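You operate a simulated robot arm through the tools that you are given. There is no shell and no other tool.

Carry out the task below with a simulated robot arm. There is one attempt and no reset: what you move stays moved.

TASK
Pump flower food into the can twice, then water the blue pot till its compost is dark.
Fine: keep the saucer dry and put the can back. Set down upright: watering can.

It is judged by the outcome, as a careful person would: the job done as asked, and still so three seconds after it is handed in. It fails if anything else is knocked over, pushed out of place, dropped, spilled or broken.

THE ROBOT
A 7-joint arm with a two-finger parallel gripper, fixed in place. Base frame: the origin is at the foot of the arm, x ahead of it, y to its left, z up; the work surface is at about z = 0.86. Units: m, degrees, N and s.
With the tool pointing down near the work surface it reaches from about 0.46 to 0.92 m from the base axis. Its first joint turns from -115.0 to 115.0 degrees. Payload 3.91 kg.
The tool frame sits at the grasp point between the pads (the TCP): z along the fingers, y along the line on which they close. The tips reach 0.03 m beyond it. Largest opening 0.11 m; finger width 0.02, thickness 0.01; the body of the gripper, 0.048 by 0.112 m, starts 0.055 m behind the TCP.
Orientation is that of the tool frame in the base frame, as a unit quaternion [w, x, y, z]. With the fingers straight down and closing along the base's y, the tool's x points along the base's -x, its y along +y and its z along -z.

THE INTERFACE
- The arm moves only by the tool jog_arm. Its argument "motion" is a list of rows, each a list of 6 numbers: the shift along the tool's x, y, z in m, then the turn, a rotation vector about the tool's x, y, z in degrees. In form: [[tx, ty, tz, wx, wy, wz], ...]. A call has 1 to 20 rows; each row shifts and turns the commanded pose from where the row before left it, along the tool's axes as they then stand. "hand" is the gripper command, from -1 (shut) to 1 (fully open), values between in proportion, set as the call begins (left out, the last holds). A row lasts 0.2 s, in which the tool goes at most 0.05 m and 8.6 degrees; a call with a longer step from one row to the next is refused whole, and so is a gripper value outside its range. A pose out of reach is approached as far as the arm can. The call stops where the force on the tool passes 40 N (or 10 N more than at its start, if that is more) or the arm is blocked; 0.2 s more then pass. The fingers move at their own pace (about 0.153 m/s each) and stop on an object; they squeeze with about 41 N. The grip force told is the motor's: it shows also when the fingers shut on nothing. Time passes only in rows, and 0.2 s behind the last, so rows that do not move let the fingers close. The reply holds the time, the measured pose of the TCP, the force on the tool along the base axes, the opening and the grip force, in the units named above and with some noise, with the torque about the TCP (base axes, N m) and any sound that the robot's microphone picked up, and new pictures: "views" is both (left out), scene, wrist or none.
- Cameras (640 x 400 px; columns grow to the right, rows downward): "scene" is fixed at [0.4019, -0.6371, 1.6656]; the picture's right is [0.95, -0.31, 0.00], its down [-0.23, -0.70, -0.68] and it looks along [0.21, 0.65, -0.73] (base axes); focal length 245 px, centre (320, 200). "wrist" rides on the gripper at [0.072, 0.017, -0.103] in the tool frame; the picture's right is [-0.23, 0.97, 0.00], its down [-0.76, -0.18, -0.62] and it looks along [-0.61, -0.14, 0.78] (tool axes); focal length 222 px, centre (320, 200). There is no depth. A picture from a camera that has moved, and an enlarged one, comes with that camera's place and axes in the base frame and with its lens. The place of the scene camera against the robot may be out by one fixed shift of up to 0.018 m in any direction.
- slide_trunk(by): slides the trunk up (or, below 0, down) by that many m; the arm rides with it, the base frame stays. It gives what a move gives, with no picture.
- inspect(camera, box): a new picture of the part [left, top, right, bottom] of that camera's present view, enlarged. It takes no simulated time.
- hand_in(): hands the job in; it is judged then, once.

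Nothing tells you positions but the pictures and the camera data. Unless the task says otherwise, let go and move clear before handing in.

The tools are called as a command line: name --pt "numbers of a row" for each row, then --argument value for the rest, lists and objects as JSON in quotes. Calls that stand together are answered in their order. jog_arm: Moves the arm, as the interface text tells. Its arguments: {"type":"object","properties":{"motion":{"type":"array"},"hand":{"type":"number"},"views":{"type":"string","enum":["both","scene","wrist","none"]}},"required":["motion"]} The other tools are called the same way: slide_trunk (by) slides the trunk up or down; inspect (camera, box) takes an enlarged picture of a part of a camera's view; hand_in () hands the job in.

At the start:

```text
t: 0.0
position: [0.5561, 0.0228, 1.3119]
tool_rot: [0.0, -0.001, 1.0, 0.0]
wrist_force: [0.9, 0.8, 0.0]
torque: [-0.04, 0.0, -0.06]
width: 0.1099
grasp_force: 0.0
trunk travel left (down, up): [-0.8, 0.19]
```

scene: 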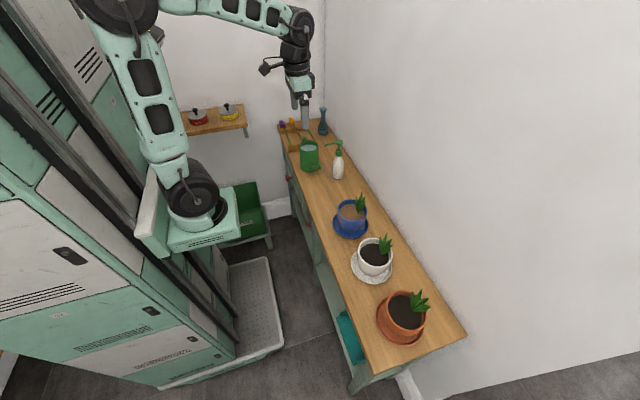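
wrist: 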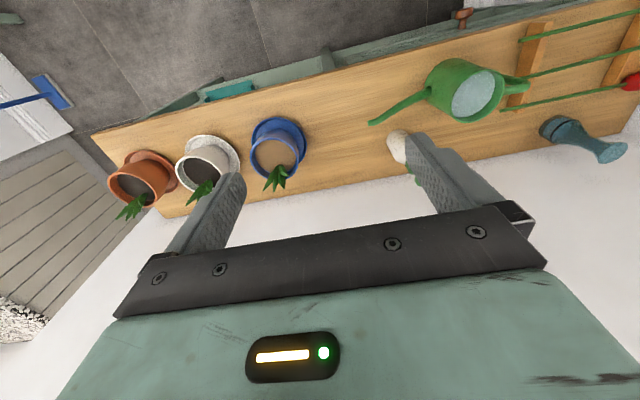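

I see a bench running along the wall with a green watering can, a white pump bottle, and blue, white and terracotta pots. I will look closer before moving.

inspect --camera "scene" --box '[270, 90, 370, 180]'

inspect --camera "scene" --box '[310, 170, 450, 350]'

inspect --camera "wrist" --box '[360, 0, 640, 200]'

inspect --camera "wrist" --box '[80, 60, 400, 240]'

```text
4.44 times, centred on (320, 135) of scene
camera zoom: at [0.4019, -0.6371, 1.6656], right [0.95, -0.31, 0.0], down [-0.23, -0.7, -0.68], along [0.21, 0.65, -0.73], focal length 1088 px, centre (320, 489)
```

zoom: 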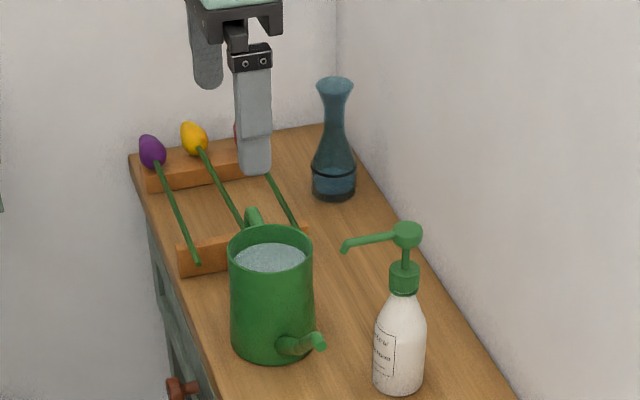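

```text
2.22 times, centred on (380, 260) of scene
camera zoom: at [0.4019, -0.6371, 1.6656], right [0.95, -0.31, 0.0], down [-0.23, -0.7, -0.68], along [0.21, 0.65, -0.73], focal length 544 px, centre (187, 67)
```

zoom: 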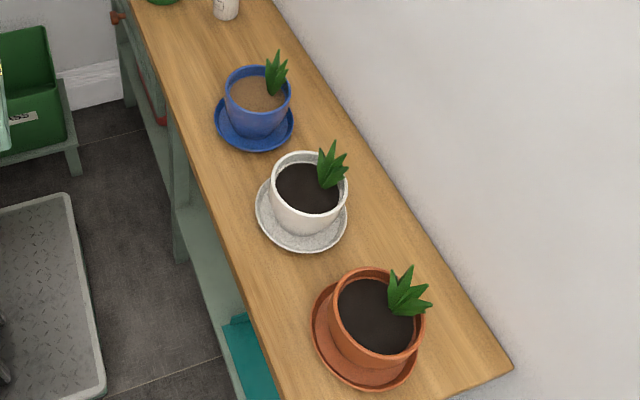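

```text
2.00 times, centred on (500, 100) of wrist
camera zoom: at [0.4827, 0.0373, 1.4157], right [0.23, 0.97, 0.0], down [0.76, -0.18, 0.62], along [0.61, -0.14, -0.78], focal length 444 px, centre (-40, 400)
```

zoom: 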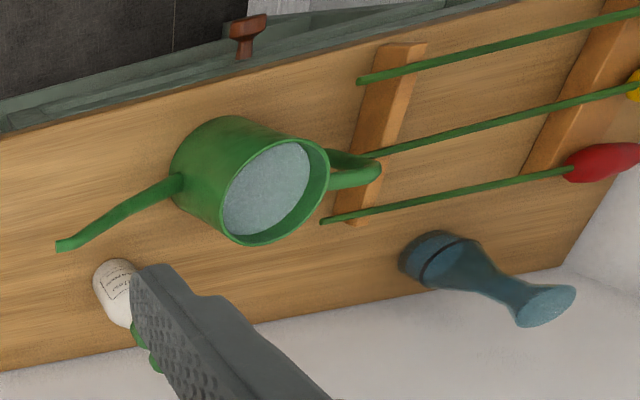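

```text
2.00 times, centred on (240, 150) of wrist
camera zoom: at [0.4827, 0.0373, 1.4157], right [0.23, 0.97, 0.0], down [0.76, -0.18, 0.62], along [0.61, -0.14, -0.78], focal length 444 px, centre (480, 300)
```

zoom: 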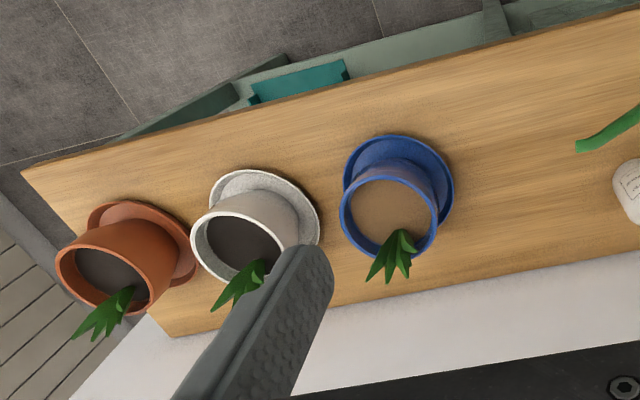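

The can sits near (0.65, 0.3), the pump bottle near (0.76, 0.19) with its nozzle toward the robot, and the blue pot near (0.70, -0.11). I will move the wrist camera over the can for a closer view.

jog_arm --pt "0.0093 0.0378 0.0183 0 0 0" --pt "0.0093 0.0378 0.0183 0 0 0" --pt "0.0093 0.0378 0.0183 0 0 0" --pt "0.0093 0.0378 0.0183 0 0 0" --pt "0.0093 0.0378 0.0183 0 0 0" --pt "0.0093 0.0378 0.0183 0 0 0"

```text
t: 1.4
position: [0.4996, 0.2479, 1.2007]
tool_rot: [0.0, 0.001, 1.0, 0.0]
wrist_force: [-0.1, -0.8, -0.3]
torque: [0.02, 0.01, 0.02]
width: 0.1099
grasp_force: 0.0
trunk travel left (down, up): [-0.8, 0.19]
camera wrist: at [0.4264, 0.2631, 1.3045], right [0.23, 0.97, 0.0], down [0.76, -0.18, 0.62], along [0.61, -0.14, -0.78], focal length 222 px, centre (320, 200)
```

scene: 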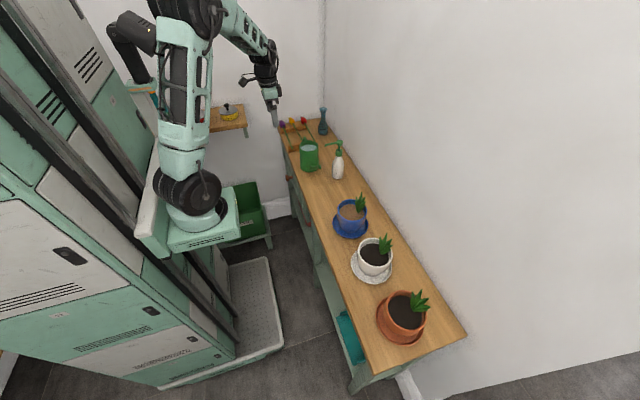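
wrist: 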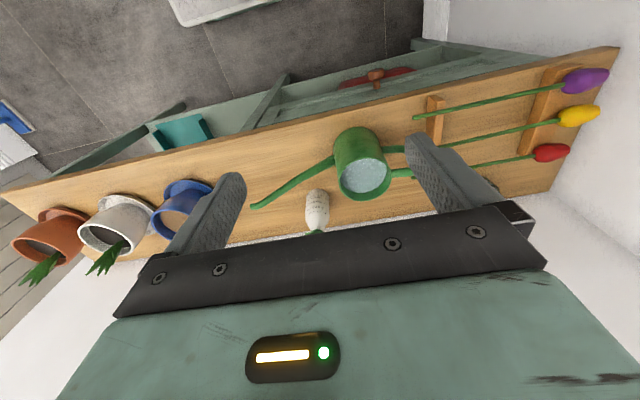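

The can's spout points toward -y and its handle toward +y, next to the flower rack. I will zoom in on the can and bottle.

inspect --camera "wrist" --box '[240, 90, 460, 240]'

inspect --camera "scene" --box '[280, 110, 360, 190]'

```text
2.67 times, centred on (350, 165) of wrist
camera zoom: at [0.4264, 0.2631, 1.3045], right [0.23, 0.97, 0.0], down [0.76, -0.18, 0.62], along [0.61, -0.14, -0.78], focal length 592 px, centre (240, 293)
```

zoom: 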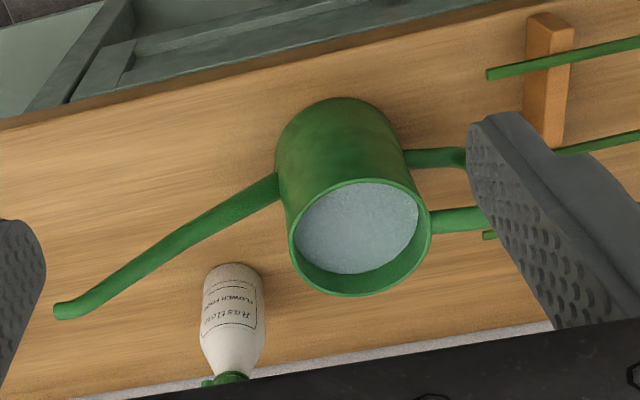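

```text
5.00 times, centred on (320, 150) of scene
camera zoom: at [0.4019, -0.6371, 1.6656], right [0.95, -0.31, 0.0], down [-0.23, -0.7, -0.68], along [0.21, 0.65, -0.73], focal length 1224 px, centre (320, 450)
```

zoom: 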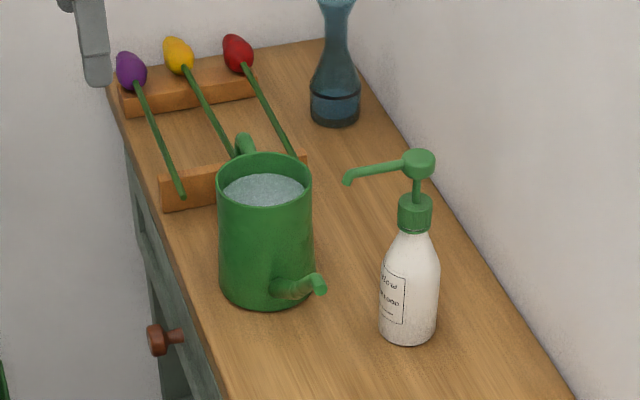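

The can body is about 0.093 m wide, centred near (0.648, 0.292), rim height about 0.988 and spout tip near (0.643, 0.095, 1.013). I will lower and tilt the tool to get a side view of the handle and the pump nozzle.

jog_arm --pt "0 0.0205 0.03 0 0 0" --pt "0 0.0205 0.03 0 0 0" --pt "0 0.0205 0.03 0 0 0" --pt "0 0.0205 0.03 0 0 0" --pt "0 0 0 0 -7.5 0" --pt "0 0 0 0 -7.5 0" --pt "0 0 0 0 -7.5 0" --pt "0 0 0 0 -7.5 0" --views "wrist"

inspect --camera "wrist" --box '[160, 40, 480, 240]'

```text
t: 3.4
position: [0.5481, 0.299, 1.0922]
tool_rot: [0.262, 0.055, 0.964, -0.005]
wrist_force: [-0.4, -0.2, -0.2]
torque: [0.04, -0.06, -0.02]
width: 0.1099
grasp_force: 0.1
trunk travel left (down, up): [-0.8, 0.19]
stopped in row 8: the arm was blocked; the commanded pose is now the measured one
camera wrist: at [0.4356, 0.3262, 1.1447], right [0.3, 0.94, 0.13], down [0.32, -0.23, 0.92], along [0.9, -0.23, -0.37], focal length 222 px, centre (320, 200)
```

wrist: 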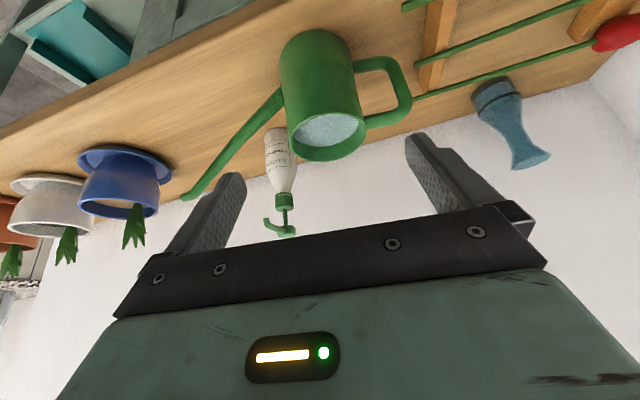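

```text
2.00 times, centred on (320, 140) of wrist
camera zoom: at [0.4356, 0.3262, 1.1447], right [0.3, 0.94, 0.13], down [0.32, -0.23, 0.92], along [0.9, -0.23, -0.37], focal length 444 px, centre (320, 320)
```

zoom: 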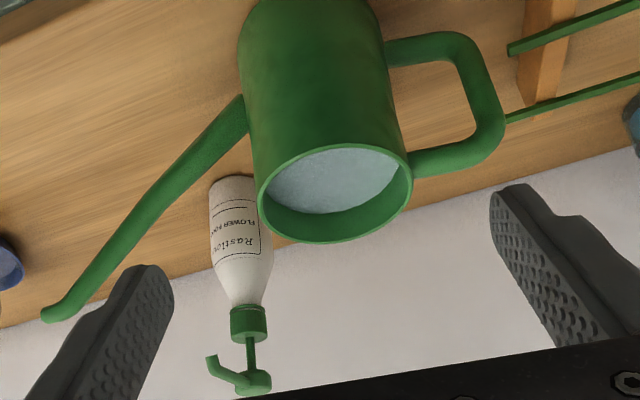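

The handle is a D-shaped loop, about 0.05 m out from the body, with its upright bar near y = 0.38 and its top bar near z = 0.975. The nozzle tip is near (0.70, 0.177, 1.044). I will turn the tool straight down, closing along x with the camera on the +y side, and go above the handle.

jog_arm --pt "0 0 -0.045 0 0 0" --pt "0 0 0 2.09 2.17 7.39" --pt "0 0 0 2.09 2.17 7.39" --pt "0 0 0 2.09 2.17 7.39" --pt "0 0 0 2.09 2.17 7.39" --pt "0 0 0 2.09 2.17 7.39" --pt "0 0 0 2.09 2.17 7.39" --pt "0 0 0 2.09 2.17 7.39" --pt "0 0 0 2.09 2.17 7.39" --pt "0 0 0 2.09 2.17 7.39" --pt "0 0 0 2.09 2.17 7.39" --pt "0 0 0 2.09 2.17 7.39"

```text
t: 6.0
position: [0.5233, 0.301, 1.1293]
tool_rot: [0.001, 0.707, 0.708, -0.001]
wrist_force: [0.2, -0.9, -0.2]
torque: [0.01, 0.0, -0.01]
width: 0.1099
grasp_force: 0.1
trunk travel left (down, up): [-0.8, 0.19]
camera wrist: at [0.5409, 0.3732, 1.2321], right [0.97, -0.23, 0.0], down [-0.18, -0.76, 0.63], along [-0.14, -0.61, -0.78], focal length 222 px, centre (320, 200)
```

scene: 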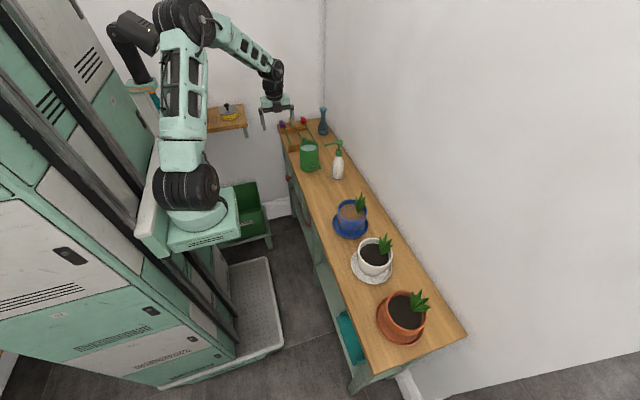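
wrist: 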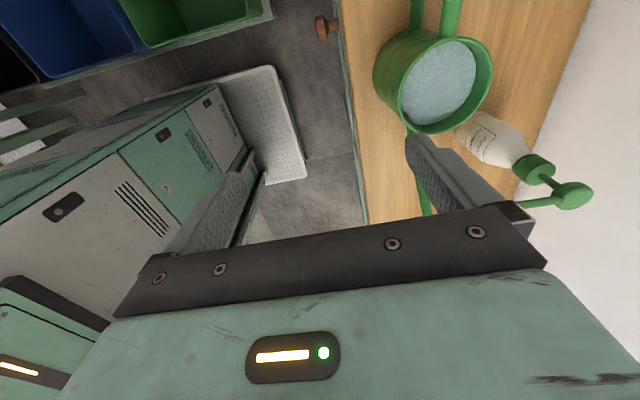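

The tool now points down with its closing line along x. I will move above the handle and look.

jog_arm --pt "0.01925 0.03125 0 0 0 0" --pt "0.01925 0.03125 0 0 0 0" --pt "0.01925 0.03125 0 0 0 0" --pt "0.01925 0.03125 0 0 0 0" --pt "0 0 0.03 0 0 0" --pt "0 0 0 0 0 0"

inspect --camera "wrist" --box '[200, 0, 520, 200]'

inspect --camera "scene" --box '[260, 80, 360, 180]'

```text
t: 7.4
position: [0.6491, 0.3795, 1.0986]
tool_rot: [0.002, 0.705, 0.709, -0.002]
wrist_force: [0.1, -0.2, -0.2]
torque: [-0.04, -0.02, 0.02]
width: 0.1103
grasp_force: 0.0
trunk travel left (down, up): [-0.8, 0.19]
camera wrist: at [0.6663, 0.4494, 1.2016], right [0.97, -0.22, 0.0], down [-0.17, -0.76, 0.63], along [-0.14, -0.61, -0.78], focal length 222 px, centre (320, 200)
```

scene: 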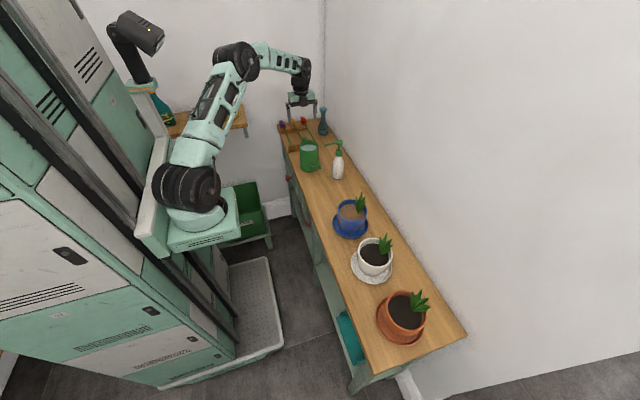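
wrist: 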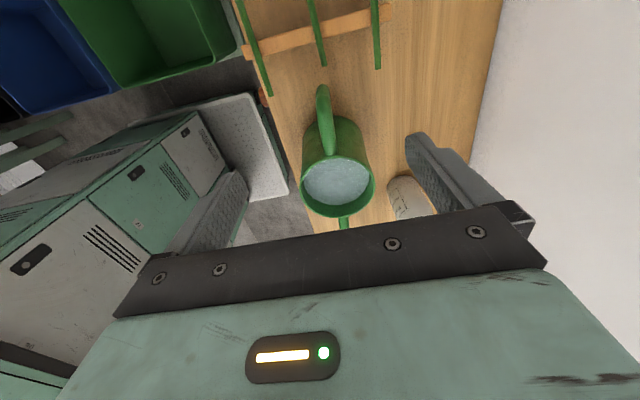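

```text
2.00 times, centred on (360, 100) of wrist
camera zoom: at [0.6663, 0.4494, 1.2016], right [0.97, -0.22, 0.0], down [-0.17, -0.76, 0.63], along [-0.14, -0.61, -0.78], focal length 444 px, centre (240, 400)
```

zoom: 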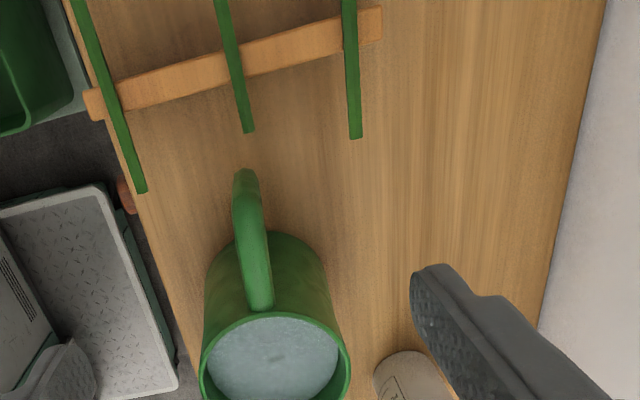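

```text
4.00 times, centred on (310, 130) of scene
camera zoom: at [0.4019, -0.6371, 1.6656], right [0.95, -0.31, 0.0], down [-0.23, -0.7, -0.68], along [0.21, 0.65, -0.73], focal length 979 px, centre (360, 480)
```

zoom: 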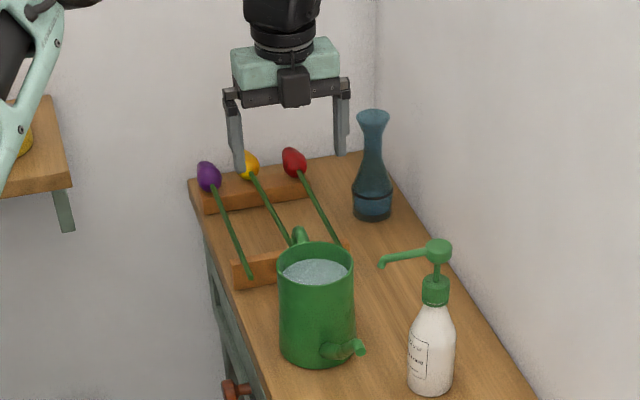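

The handle lies along +y at x about 0.654, with its outer bar near y = 0.385. I will part-close the hand, line up, and lower to just above the handle to check.

jog_arm --pt "0.002 0.005 0.02 0 0 0" --pt "0.002 0 0.03 0 0 0" --pt "0 0 0.03 0 0 0" --pt "0 0 0 0 0 0" --hand -0.1 --views "wrist"

inspect --camera "wrist" --box '[220, 0, 460, 240]'

inspect --camera "scene" --box '[280, 100, 360, 180]'

```text
t: 8.4
position: [0.6533, 0.3809, 1.018]
tool_rot: [0.002, 0.706, 0.708, -0.001]
wrist_force: [0.0, 0.1, -1.1]
torque: [0.03, -0.02, 0.0]
width: 0.0497
grasp_force: 0.0
trunk travel left (down, up): [-0.8, 0.19]
camera wrist: at [0.6702, 0.4538, 1.121], right [0.97, -0.22, 0.0], down [-0.17, -0.76, 0.63], along [-0.14, -0.61, -0.78], focal length 222 px, centre (320, 200)
```

wrist: 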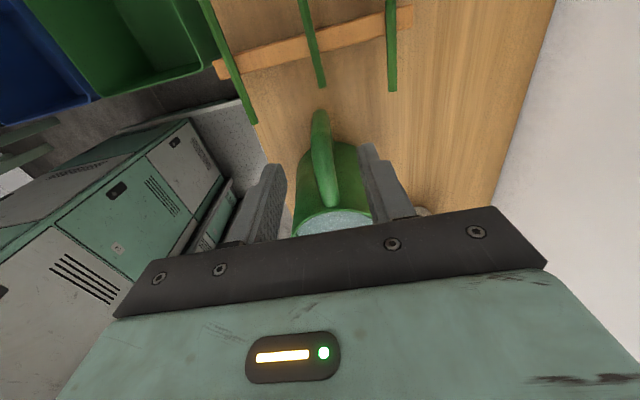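

```text
1.67 times, centred on (340, 120) of wrist
camera zoom: at [0.6702, 0.4538, 1.121], right [0.97, -0.22, 0.0], down [-0.17, -0.76, 0.63], along [-0.14, -0.61, -0.78], focal length 370 px, centre (287, 333)
```

zoom: 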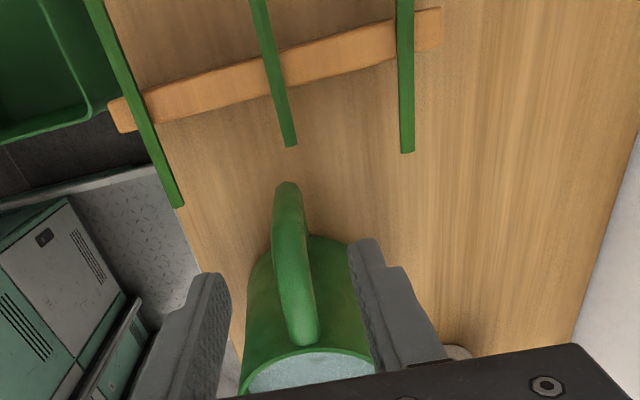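

```text
5.00 times, centred on (320, 140) of scene
camera zoom: at [0.4019, -0.6371, 1.6656], right [0.95, -0.31, 0.0], down [-0.23, -0.7, -0.68], along [0.21, 0.65, -0.73], focal length 1224 px, centre (320, 500)
```

zoom: 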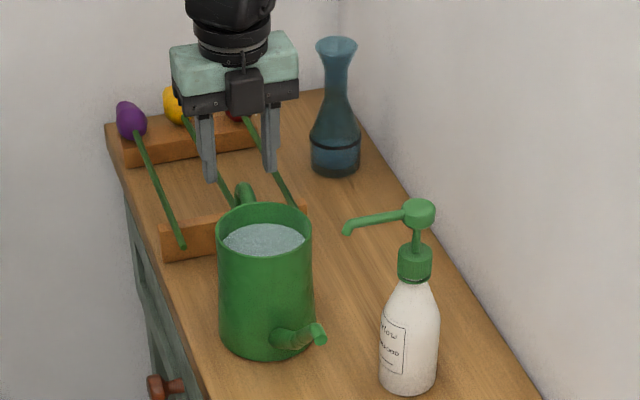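

The fingers straddle the handle correctly. I will lower so the pads cover the upright bar, then close.

jog_arm --pt "0.003 0.002 0.025 0 0 0" --pt "0 0 0.025 0 0 0" --pt "0 0 0.023 0 0 0" --pt "0 0 0 0 0 0" --views "both"

inspect --camera "wrist" --box '[220, 0, 460, 240]'

inspect --camera "scene" --box '[280, 100, 360, 180]'

```text
t: 9.4
position: [0.6558, 0.385, 0.9463]
tool_rot: [0.001, 0.706, 0.708, -0.002]
wrist_force: [-0.6, 1.2, -0.6]
torque: [-0.03, 0.02, 0.01]
width: 0.0495
grasp_force: 0.0
trunk travel left (down, up): [-0.8, 0.19]
camera wrist: at [0.6723, 0.4572, 1.0489], right [0.97, -0.22, 0.0], down [-0.18, -0.76, 0.63], along [-0.14, -0.61, -0.78], focal length 222 px, centre (320, 200)
```

scene: 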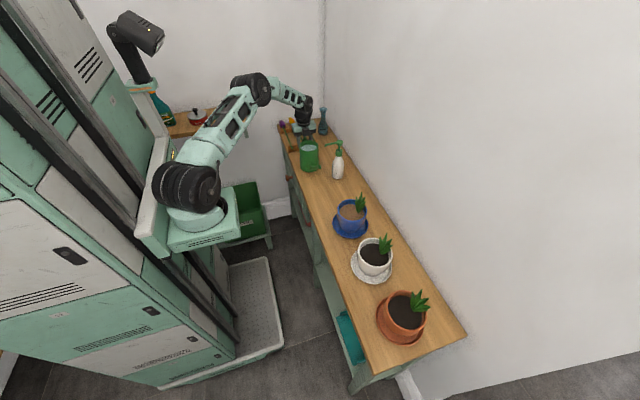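
wrist: 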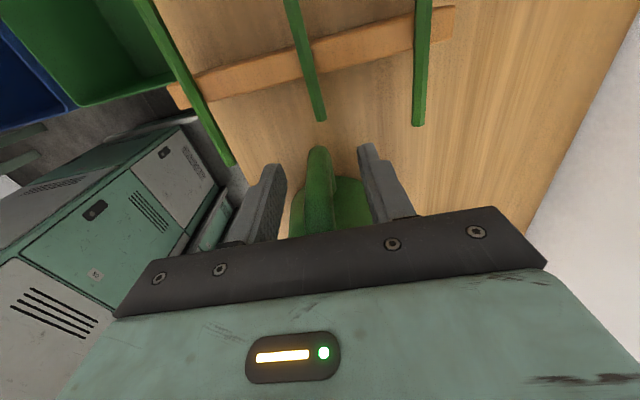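

```text
1.67 times, centred on (340, 120) of wrist
camera zoom: at [0.6723, 0.4572, 1.0489], right [0.97, -0.22, 0.0], down [-0.18, -0.76, 0.63], along [-0.14, -0.61, -0.78], focal length 370 px, centre (287, 333)
```

zoom: 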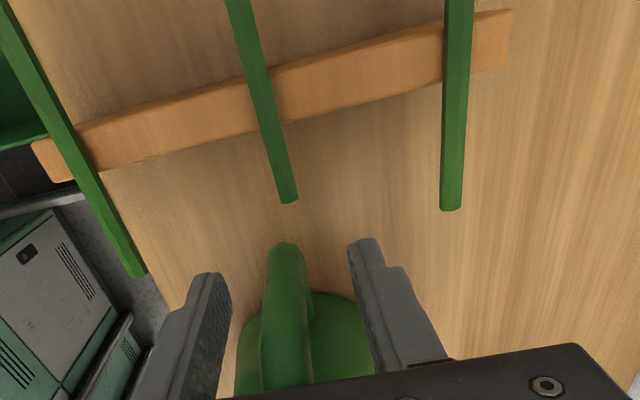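

```text
5.00 times, centred on (320, 140) of scene
camera zoom: at [0.4019, -0.6371, 1.6656], right [0.95, -0.31, 0.0], down [-0.23, -0.7, -0.68], along [0.21, 0.65, -0.73], focal length 1224 px, centre (320, 500)
```

zoom: 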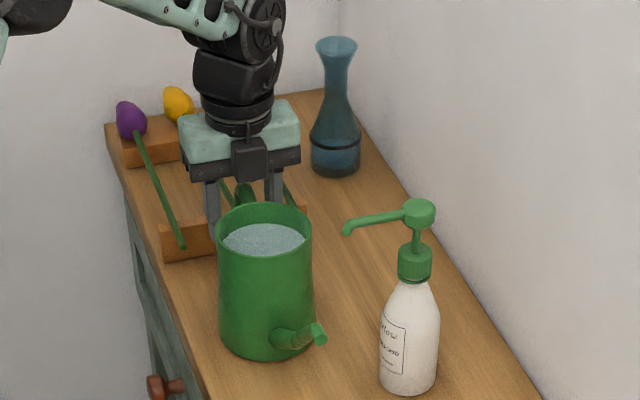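

Handle is between the pads. Closing now.

jog_arm --pt "0 0 0 0 0 0" --pt "0 0 0 0 0 0" --pt "0 0 0 0 0 0" --hand -1 --views "both"

inspect --camera "wrist" --box '[220, 0, 460, 240]'

inspect --camera "scene" --box '[280, 100, 360, 180]'

```text
t: 10.2
position: [0.6537, 0.3862, 0.946]
tool_rot: [0.001, 0.706, 0.708, 0.0]
wrist_force: [-1.7, 0.6, 0.1]
torque: [0.0, -0.25, -0.11]
width: 0.016
grasp_force: 41.1
trunk travel left (down, up): [-0.8, 0.19]
camera wrist: at [0.672, 0.4573, 1.049], right [0.97, -0.22, 0.0], down [-0.17, -0.76, 0.63], along [-0.14, -0.61, -0.78], focal length 222 px, centre (320, 200)
```

scene: 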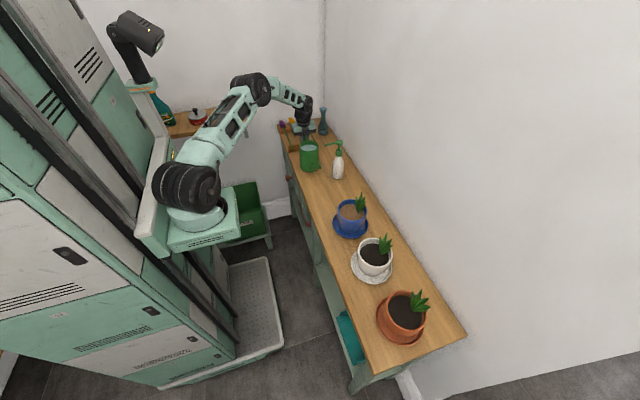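
wrist: 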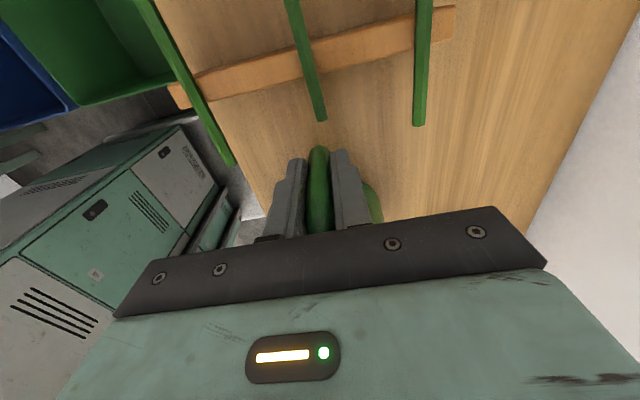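

```text
1.67 times, centred on (340, 120) of wrist
camera zoom: at [0.672, 0.4573, 1.049], right [0.97, -0.22, 0.0], down [-0.17, -0.76, 0.63], along [-0.14, -0.61, -0.78], focal length 370 px, centre (287, 333)
```

zoom: 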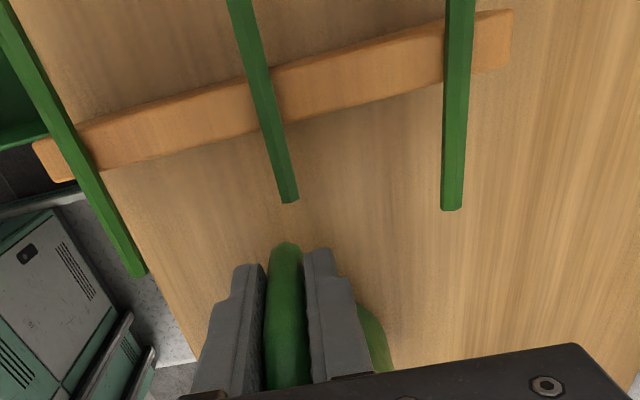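

```text
5.00 times, centred on (320, 140) of scene
camera zoom: at [0.4019, -0.6371, 1.6656], right [0.95, -0.31, 0.0], down [-0.23, -0.7, -0.68], along [0.21, 0.65, -0.73], focal length 1224 px, centre (320, 500)
```

zoom: 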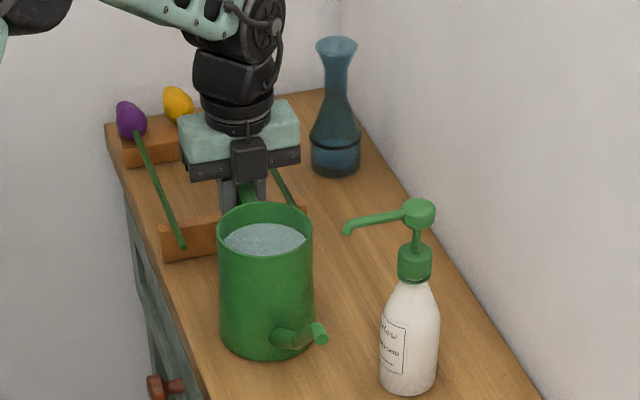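

The handle is held at 0.016 m width. I will lift a few millimetres to test whether the can stays level.

jog_arm --pt "0 0 -0.003 0 0 0" --pt "0 0 -0.004 0 0 0" --pt "0 0 0 0 0 0" --views "both"

inspect --camera "scene" --box '[280, 100, 360, 180]'

```text
t: 11.0
position: [0.6541, 0.3857, 0.9509]
tool_rot: [0.001, 0.706, 0.709, -0.003]
wrist_force: [-0.2, -0.4, -7.8]
torque: [0.71, -0.02, 0.03]
width: 0.0159
grasp_force: 41.1
trunk travel left (down, up): [-0.8, 0.19]
camera wrist: at [0.6721, 0.4562, 1.055], right [0.97, -0.22, 0.0], down [-0.17, -0.76, 0.63], along [-0.14, -0.61, -0.78], focal length 222 px, centre (320, 200)
```

scene: 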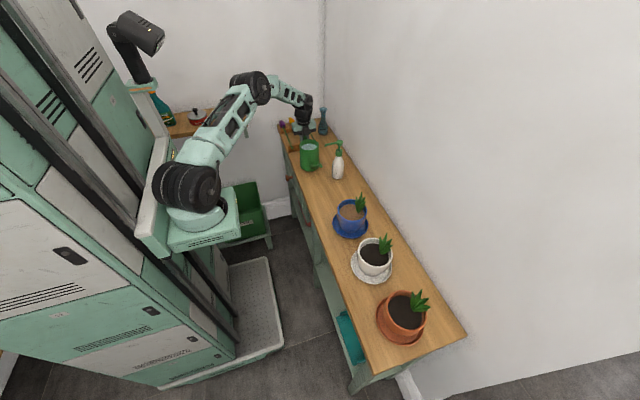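
wrist: 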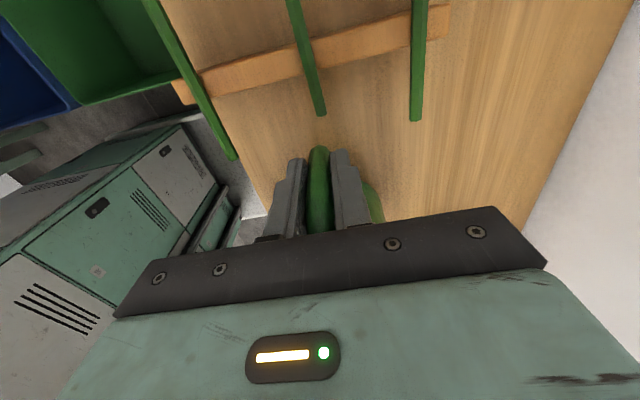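

```text
5.00 times, centred on (320, 140) of scene
camera zoom: at [0.4019, -0.6371, 1.6656], right [0.95, -0.31, 0.0], down [-0.23, -0.7, -0.68], along [0.21, 0.65, -0.73], focal length 1224 px, centre (320, 500)
```

zoom: 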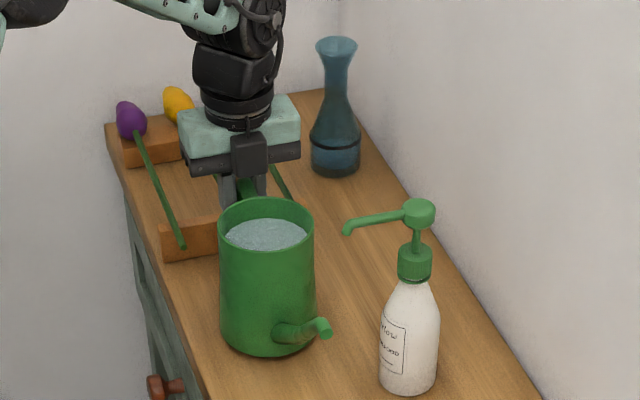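

The whole can (about 0.8 kg) is carried level by the handle. I will raise it slightly more and carry it gently under the nozzle, stopping short to check.

jog_arm --pt "0 0 -0.003 0 0 0" --pt "0 0 -0.004 0 0 0" --pt "-0.008 0.0015 0 0 0 0" --pt "-0.012 0.0025 0 0 0 0" --pt "-0.014 0.003 0 0 0 0" --pt "-0.014 0.003 0 0 0 0" --pt "-0.014 0.003 0 0 0 0" --pt "-0.012 0.0025 0 0 0 0" --pt "-0.008 0.0015 0 0 0 0" --pt "0 0 0 0 0 0" --views "both"

inspect --camera "scene" --box '[280, 110, 360, 190]'

```text
t: 13.2
position: [0.6736, 0.303, 0.9604]
tool_rot: [0.002, 0.706, 0.708, 0.0]
wrist_force: [-1.5, 2.2, 6.8]
torque: [-0.23, -0.25, -0.13]
width: 0.0159
grasp_force: 41.2
trunk travel left (down, up): [-0.8, 0.19]
camera wrist: at [0.6901, 0.3743, 1.0637], right [0.97, -0.22, 0.0], down [-0.18, -0.76, 0.63], along [-0.14, -0.61, -0.78], focal length 222 px, centre (320, 200)
```

scene: 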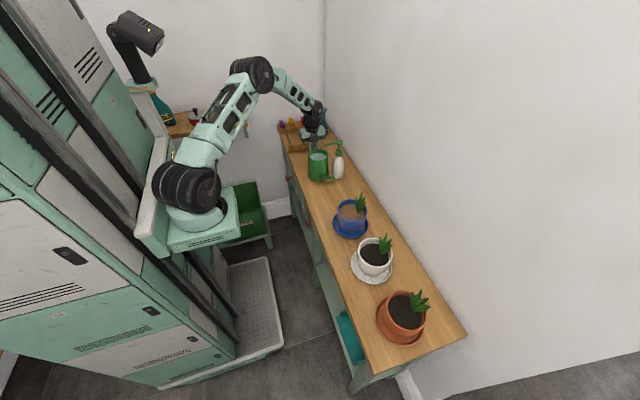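
wrist: 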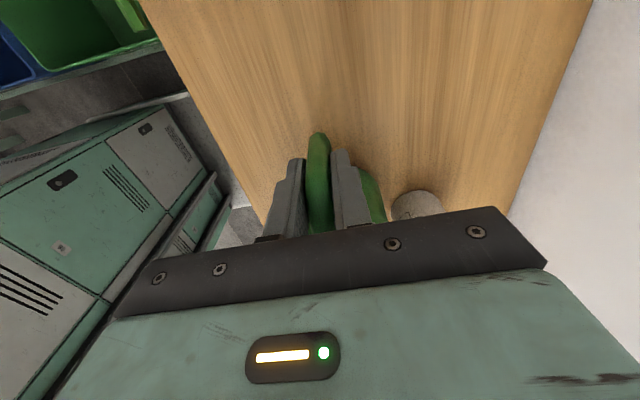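

```text
5.00 times, centred on (320, 150) of scene
camera zoom: at [0.4019, -0.6371, 1.6656], right [0.95, -0.31, 0.0], down [-0.23, -0.7, -0.68], along [0.21, 0.65, -0.73], focal length 1224 px, centre (320, 450)
```

zoom: 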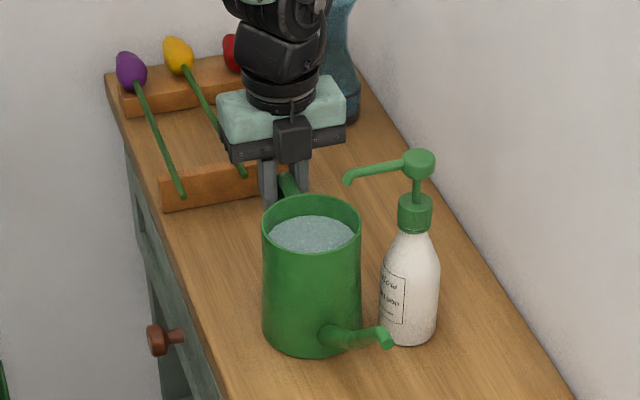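

The force reading is odd compared with the lifted weight, so I will hold still and read again before going on.

jog_arm --pt "0 0 0 0 0 0" --views "none"

inspect --camera "scene" --box '[295, 135, 355, 190]'

inspect --camera "scene" --box '[270, 90, 350, 150]'

```text
t: 13.6
position: [0.6729, 0.3019, 0.9605]
tool_rot: [0.001, 0.706, 0.708, -0.001]
wrist_force: [-0.2, 1.8, 8.4]
torque: [-0.18, -0.2, -0.14]
width: 0.0158
grasp_force: 41.2
trunk travel left (down, up): [-0.8, 0.19]
```

```text
7.27 times, centred on (325, 162) of scene
camera zoom: at [0.4019, -0.6371, 1.6656], right [0.95, -0.31, 0.0], down [-0.23, -0.7, -0.68], along [0.21, 0.65, -0.73], focal length 1780 px, centre (284, 473)
```

zoom: 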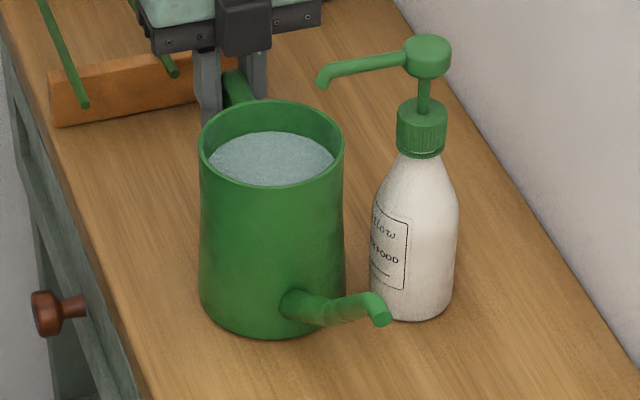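

```text
6.67 times, centred on (310, 120) of scene
camera zoom: at [0.4019, -0.6371, 1.6656], right [0.95, -0.31, 0.0], down [-0.23, -0.7, -0.68], along [0.21, 0.65, -0.73], focal length 1632 px, centre (387, 733)
```

zoom: 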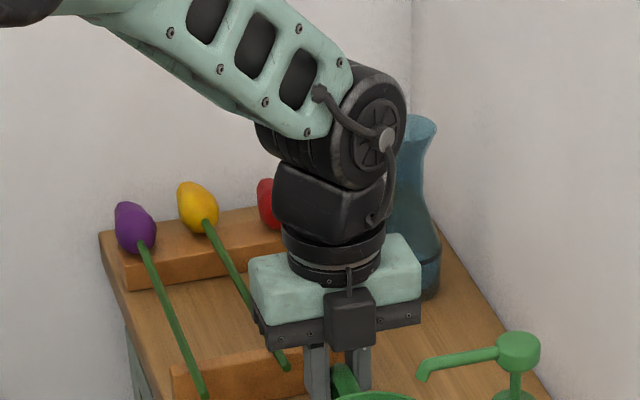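

The tool now reads an upward push, as if the can is resting on something. I will raise it slightly and compare.

jog_arm --pt "0 0 -0.004 0 0 0" --pt "0 0 -0.004 0 0 0" --pt "0 0 0 0 0 0" --views "scene"

inspect --camera "scene" --box '[295, 135, 355, 190]'

```text
t: 14.4
position: [0.6733, 0.3028, 0.966]
tool_rot: [0.002, 0.706, 0.708, -0.003]
wrist_force: [0.0, -0.3, -7.4]
torque: [0.66, 0.0, -0.01]
width: 0.0158
grasp_force: 40.8
trunk travel left (down, up): [-0.8, 0.19]
```

scene: 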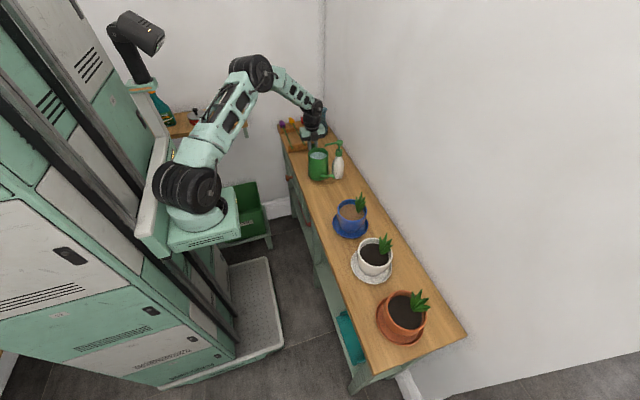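

```text
7.27 times, centred on (325, 162) of scene
camera zoom: at [0.4019, -0.6371, 1.6656], right [0.95, -0.31, 0.0], down [-0.23, -0.7, -0.68], along [0.21, 0.65, -0.73], focal length 1780 px, centre (284, 473)
```

zoom: 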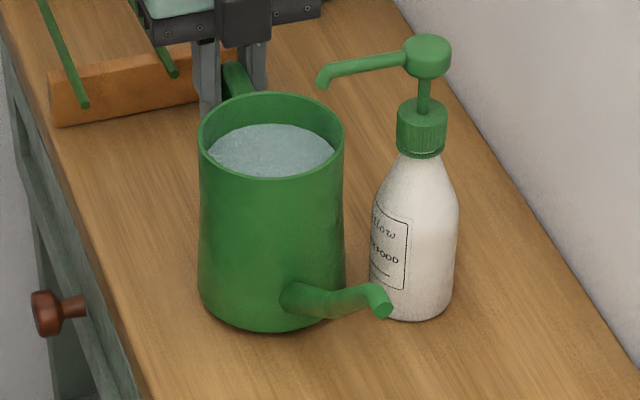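

The can is hanging freely again; it seems to have crept down a little in the grip. I will check the grip in the wrist view.

inspect --camera "wrist" --box '[220, 0, 460, 240]'

inspect --camera "scene" --box '[300, 130, 350, 180]'

```text
1.67 times, centred on (340, 120) of wrist
camera zoom: at [0.6898, 0.3743, 1.07], right [0.97, -0.22, 0.0], down [-0.17, -0.76, 0.63], along [-0.14, -0.61, -0.78], focal length 370 px, centre (287, 333)
```

zoom: 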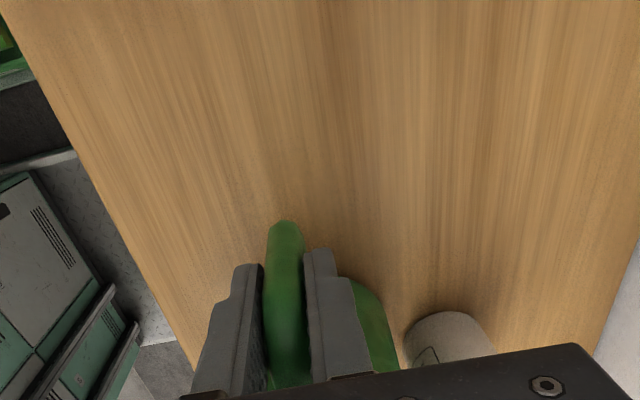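

```text
8.00 times, centred on (325, 155) of scene
camera zoom: at [0.4019, -0.6371, 1.6656], right [0.95, -0.31, 0.0], down [-0.23, -0.7, -0.68], along [0.21, 0.65, -0.73], focal length 1958 px, centre (280, 560)
```

zoom: 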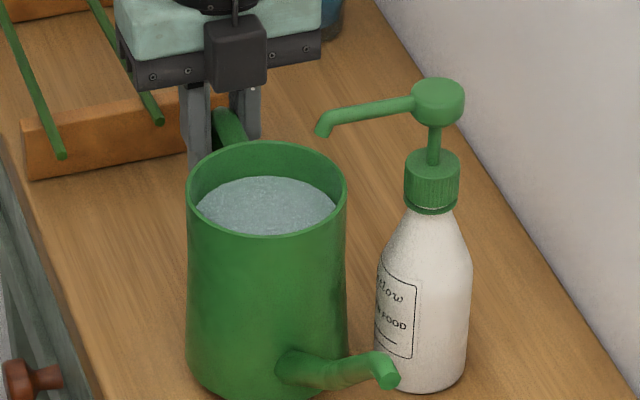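

The can looks upright and level, roughly 3 cm short of the nozzle. I will carry it the rest of the way and lower it to the bench.

jog_arm --pt "-0.01 0.0015 0 0 0 0" --pt "-0.012 0.002 0 0 0 0" --pt "-0.008 0.0015 0 0 0 0" --pt "0 0 0.004 0 0 0" --pt "0 0 0.003 0 0 0" --views "both"

inspect --camera "scene" --box '[300, 130, 360, 190]'

```text
t: 15.6
position: [0.6787, 0.2723, 0.9596]
tool_rot: [0.001, 0.706, 0.708, -0.002]
wrist_force: [0.0, 0.8, -8.0]
torque: [0.66, -0.01, 0.0]
width: 0.0158
grasp_force: 41.0
trunk travel left (down, up): [-0.8, 0.19]
camera wrist: at [0.6952, 0.3444, 1.0639], right [0.97, -0.22, 0.0], down [-0.17, -0.76, 0.63], along [-0.14, -0.61, -0.78], focal length 222 px, centre (320, 200)
```

scene: 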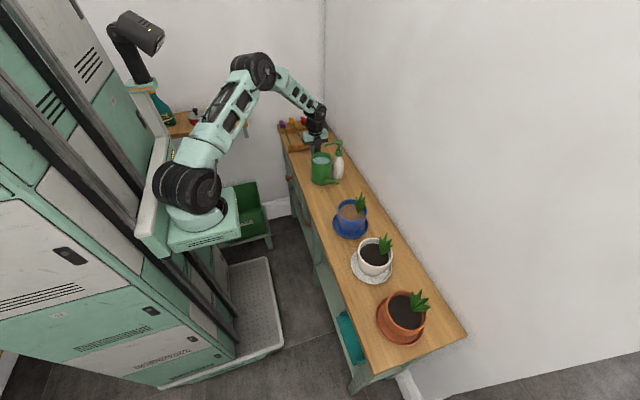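
wrist: 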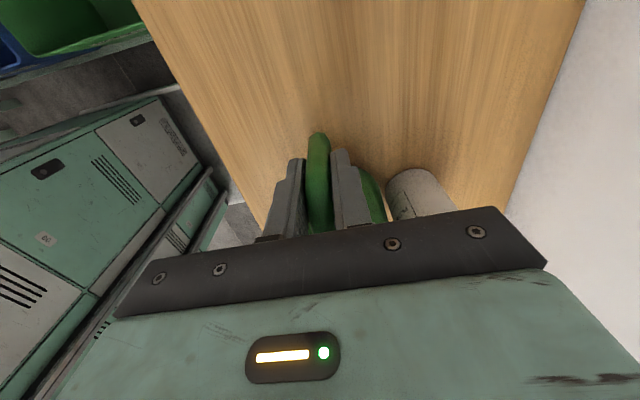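

```text
6.67 times, centred on (330, 160) of scene
camera zoom: at [0.4019, -0.6371, 1.6656], right [0.95, -0.31, 0.0], down [-0.23, -0.7, -0.68], along [0.21, 0.65, -0.73], focal length 1632 px, centre (253, 467)
```

zoom: 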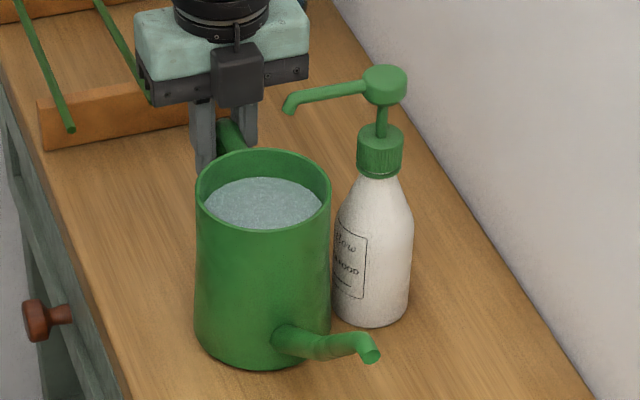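

Still hanging level. I will lower in small steps until the bench takes the weight.

jog_arm --pt "0 0 0.002 0 0 0" --pt "0 0 0 0 0 0" --views "none"

jog_arm --pt "0 0 0.001 0 0 0" --pt "0 0 0 0 0 0" --views "none"

```text
t: 16.2
position: [0.6782, 0.2725, 0.9601]
tool_rot: [0.001, 0.706, 0.708, -0.001]
wrist_force: [-1.9, -1.9, 11.8]
torque: [-1.25, 0.04, -0.07]
width: 0.016
grasp_force: 41.0
trunk travel left (down, up): [-0.8, 0.19]
```

```text
t: 16.8
position: [0.6781, 0.2725, 0.9608]
tool_rot: [0.001, 0.706, 0.708, 0.0]
wrist_force: [-1.7, -2.9, 24.6]
torque: [-0.88, 0.25, -0.05]
width: 0.0161
grasp_force: 41.1
trunk travel left (down, up): [-0.8, 0.19]
```

The can is now standing on the bench. I will relieve the downward push and then let go of the handle.

jog_arm --pt "0 0 -0.0025 0 0 0" --pt "0 0 0 0 0 0" --views "none"

```text
t: 17.4
position: [0.6781, 0.2747, 0.96]
tool_rot: [0.002, 0.706, 0.708, -0.001]
wrist_force: [5.2, 4.3, 8.6]
torque: [0.34, -0.33, 0.14]
width: 0.016
grasp_force: 40.2
trunk travel left (down, up): [-0.8, 0.19]
```

jog_arm --pt "0 0 -0.001 0 0 0" --pt "0 0 0 0 0 0" --views "scene"

inspect --camera "scene" --box '[300, 130, 360, 190]'

```text
t: 18.0
position: [0.6769, 0.2725, 0.9586]
tool_rot: [0.0, 0.706, 0.708, -0.003]
wrist_force: [1.4, 1.7, -1.5]
torque: [0.64, -0.2, 0.09]
width: 0.0159
grasp_force: 41.7
trunk travel left (down, up): [-0.8, 0.19]
```

scene: 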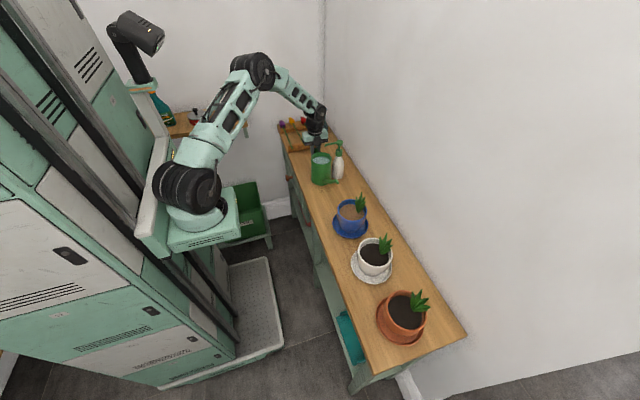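

```text
6.67 times, centred on (330, 160) of scene
camera zoom: at [0.4019, -0.6371, 1.6656], right [0.95, -0.31, 0.0], down [-0.23, -0.7, -0.68], along [0.21, 0.65, -0.73], focal length 1632 px, centre (253, 467)
```

zoom: 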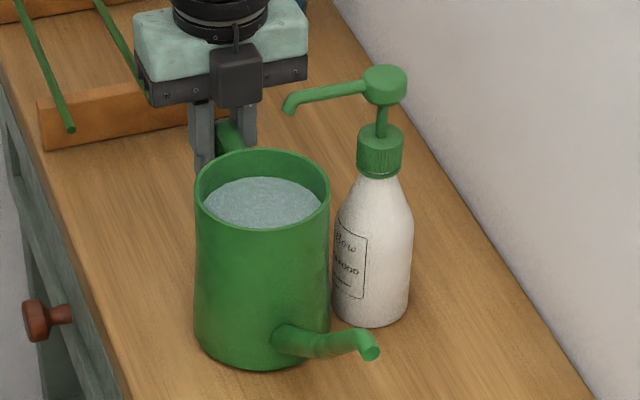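

The can is on the bench with little load on the hand. Opening part-way to release the handle.

jog_arm --pt "0 0 0 0 0 0" --pt "0 0 0 0 0 0" --hand -0.2 --views "wrist"

inspect --camera "scene" --box '[300, 130, 360, 190]'

```text
t: 18.6
position: [0.6779, 0.2733, 0.9596]
tool_rot: [0.001, 0.706, 0.708, -0.002]
wrist_force: [-0.2, 0.7, 0.2]
torque: [0.01, 0.04, 0.04]
width: 0.0442
grasp_force: 0.1
trunk travel left (down, up): [-0.8, 0.19]
camera wrist: at [0.6948, 0.3446, 1.064], right [0.97, -0.22, 0.0], down [-0.17, -0.76, 0.63], along [-0.14, -0.61, -0.78], focal length 222 px, centre (320, 200)
```

wrist: 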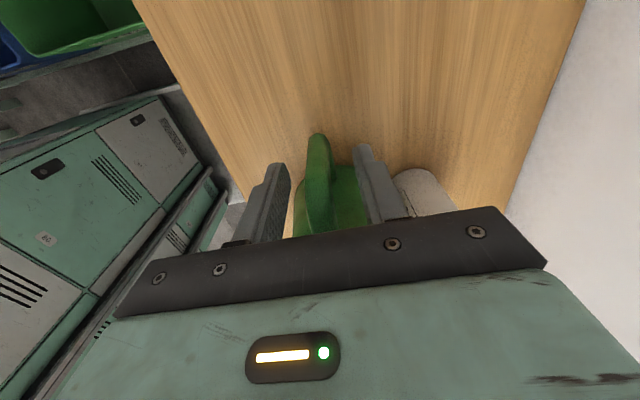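

```text
6.67 times, centred on (330, 160) of scene
camera zoom: at [0.4019, -0.6371, 1.6656], right [0.95, -0.31, 0.0], down [-0.23, -0.7, -0.68], along [0.21, 0.65, -0.73], focal length 1632 px, centre (253, 467)
```

zoom: 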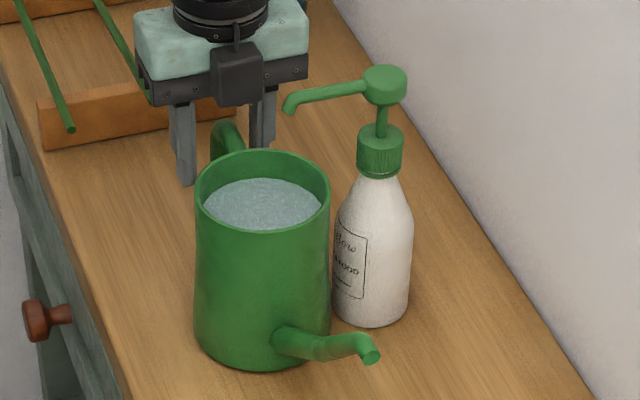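

Released and the can stands upright. I will rise straight up and inspect the nozzle's position over the can.

jog_arm --pt "0 0 -0.03 0 0 0" --pt "0 0 -0.04 0 0 0" --pt "0 0 -0.045 0 0 0" --pt "0 0 -0.045 0 0 0" --pt "0 0 -0.045 0 0 0" --pt "0.02 0 -0.04 0 0 0" --pt "0.03 0 0 0 0 0" --views "both"

inspect --camera "wrist" --box '[240, 60, 460, 220]'

inspect --camera "scene" --box '[300, 130, 360, 190]'

```text
t: 20.2
position: [0.678, 0.3213, 1.2054]
tool_rot: [0.002, 0.706, 0.708, -0.002]
wrist_force: [0.4, -0.4, -0.2]
torque: [0.03, -0.03, 0.01]
width: 0.0441
grasp_force: 0.0
trunk travel left (down, up): [-0.8, 0.19]
camera wrist: at [0.695, 0.3933, 1.3086], right [0.97, -0.23, 0.0], down [-0.18, -0.76, 0.63], along [-0.14, -0.61, -0.78], focal length 222 px, centre (320, 200)
```

scene: 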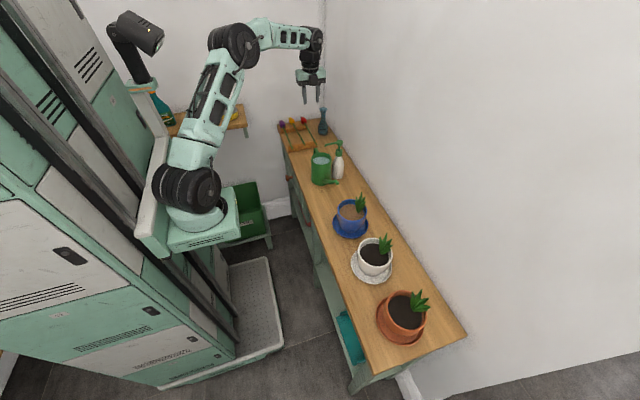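
wrist: 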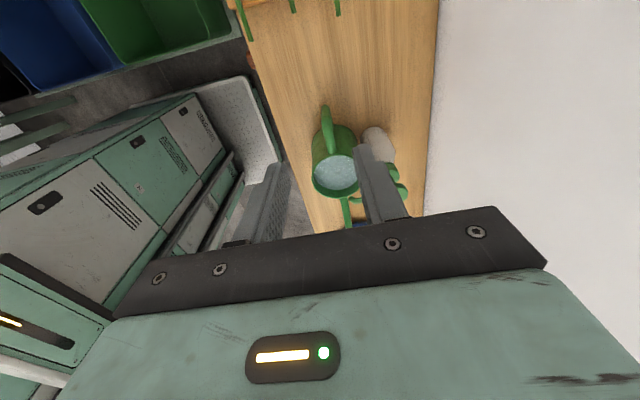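

```text
2.50 times, centred on (350, 140) of wrist
camera zoom: at [0.695, 0.3933, 1.3086], right [0.97, -0.23, 0.0], down [-0.18, -0.76, 0.63], along [-0.14, -0.61, -0.78], focal length 555 px, centre (245, 350)
```

zoom: 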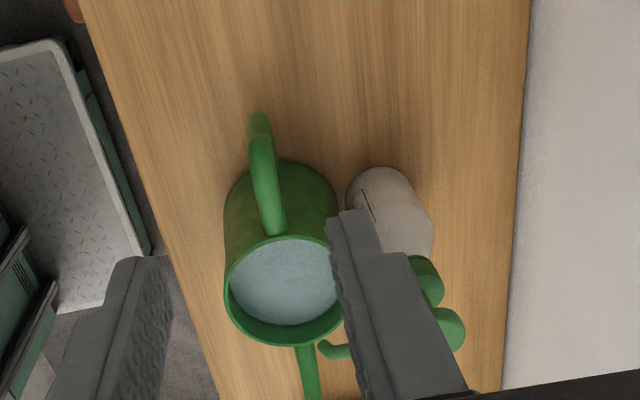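

```text
6.67 times, centred on (330, 160) of scene
camera zoom: at [0.4019, -0.6371, 1.6656], right [0.95, -0.31, 0.0], down [-0.23, -0.7, -0.68], along [0.21, 0.65, -0.73], focal length 1632 px, centre (253, 467)
```

zoom: 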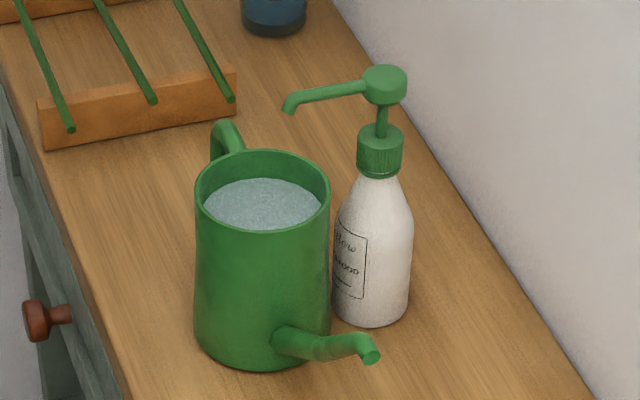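

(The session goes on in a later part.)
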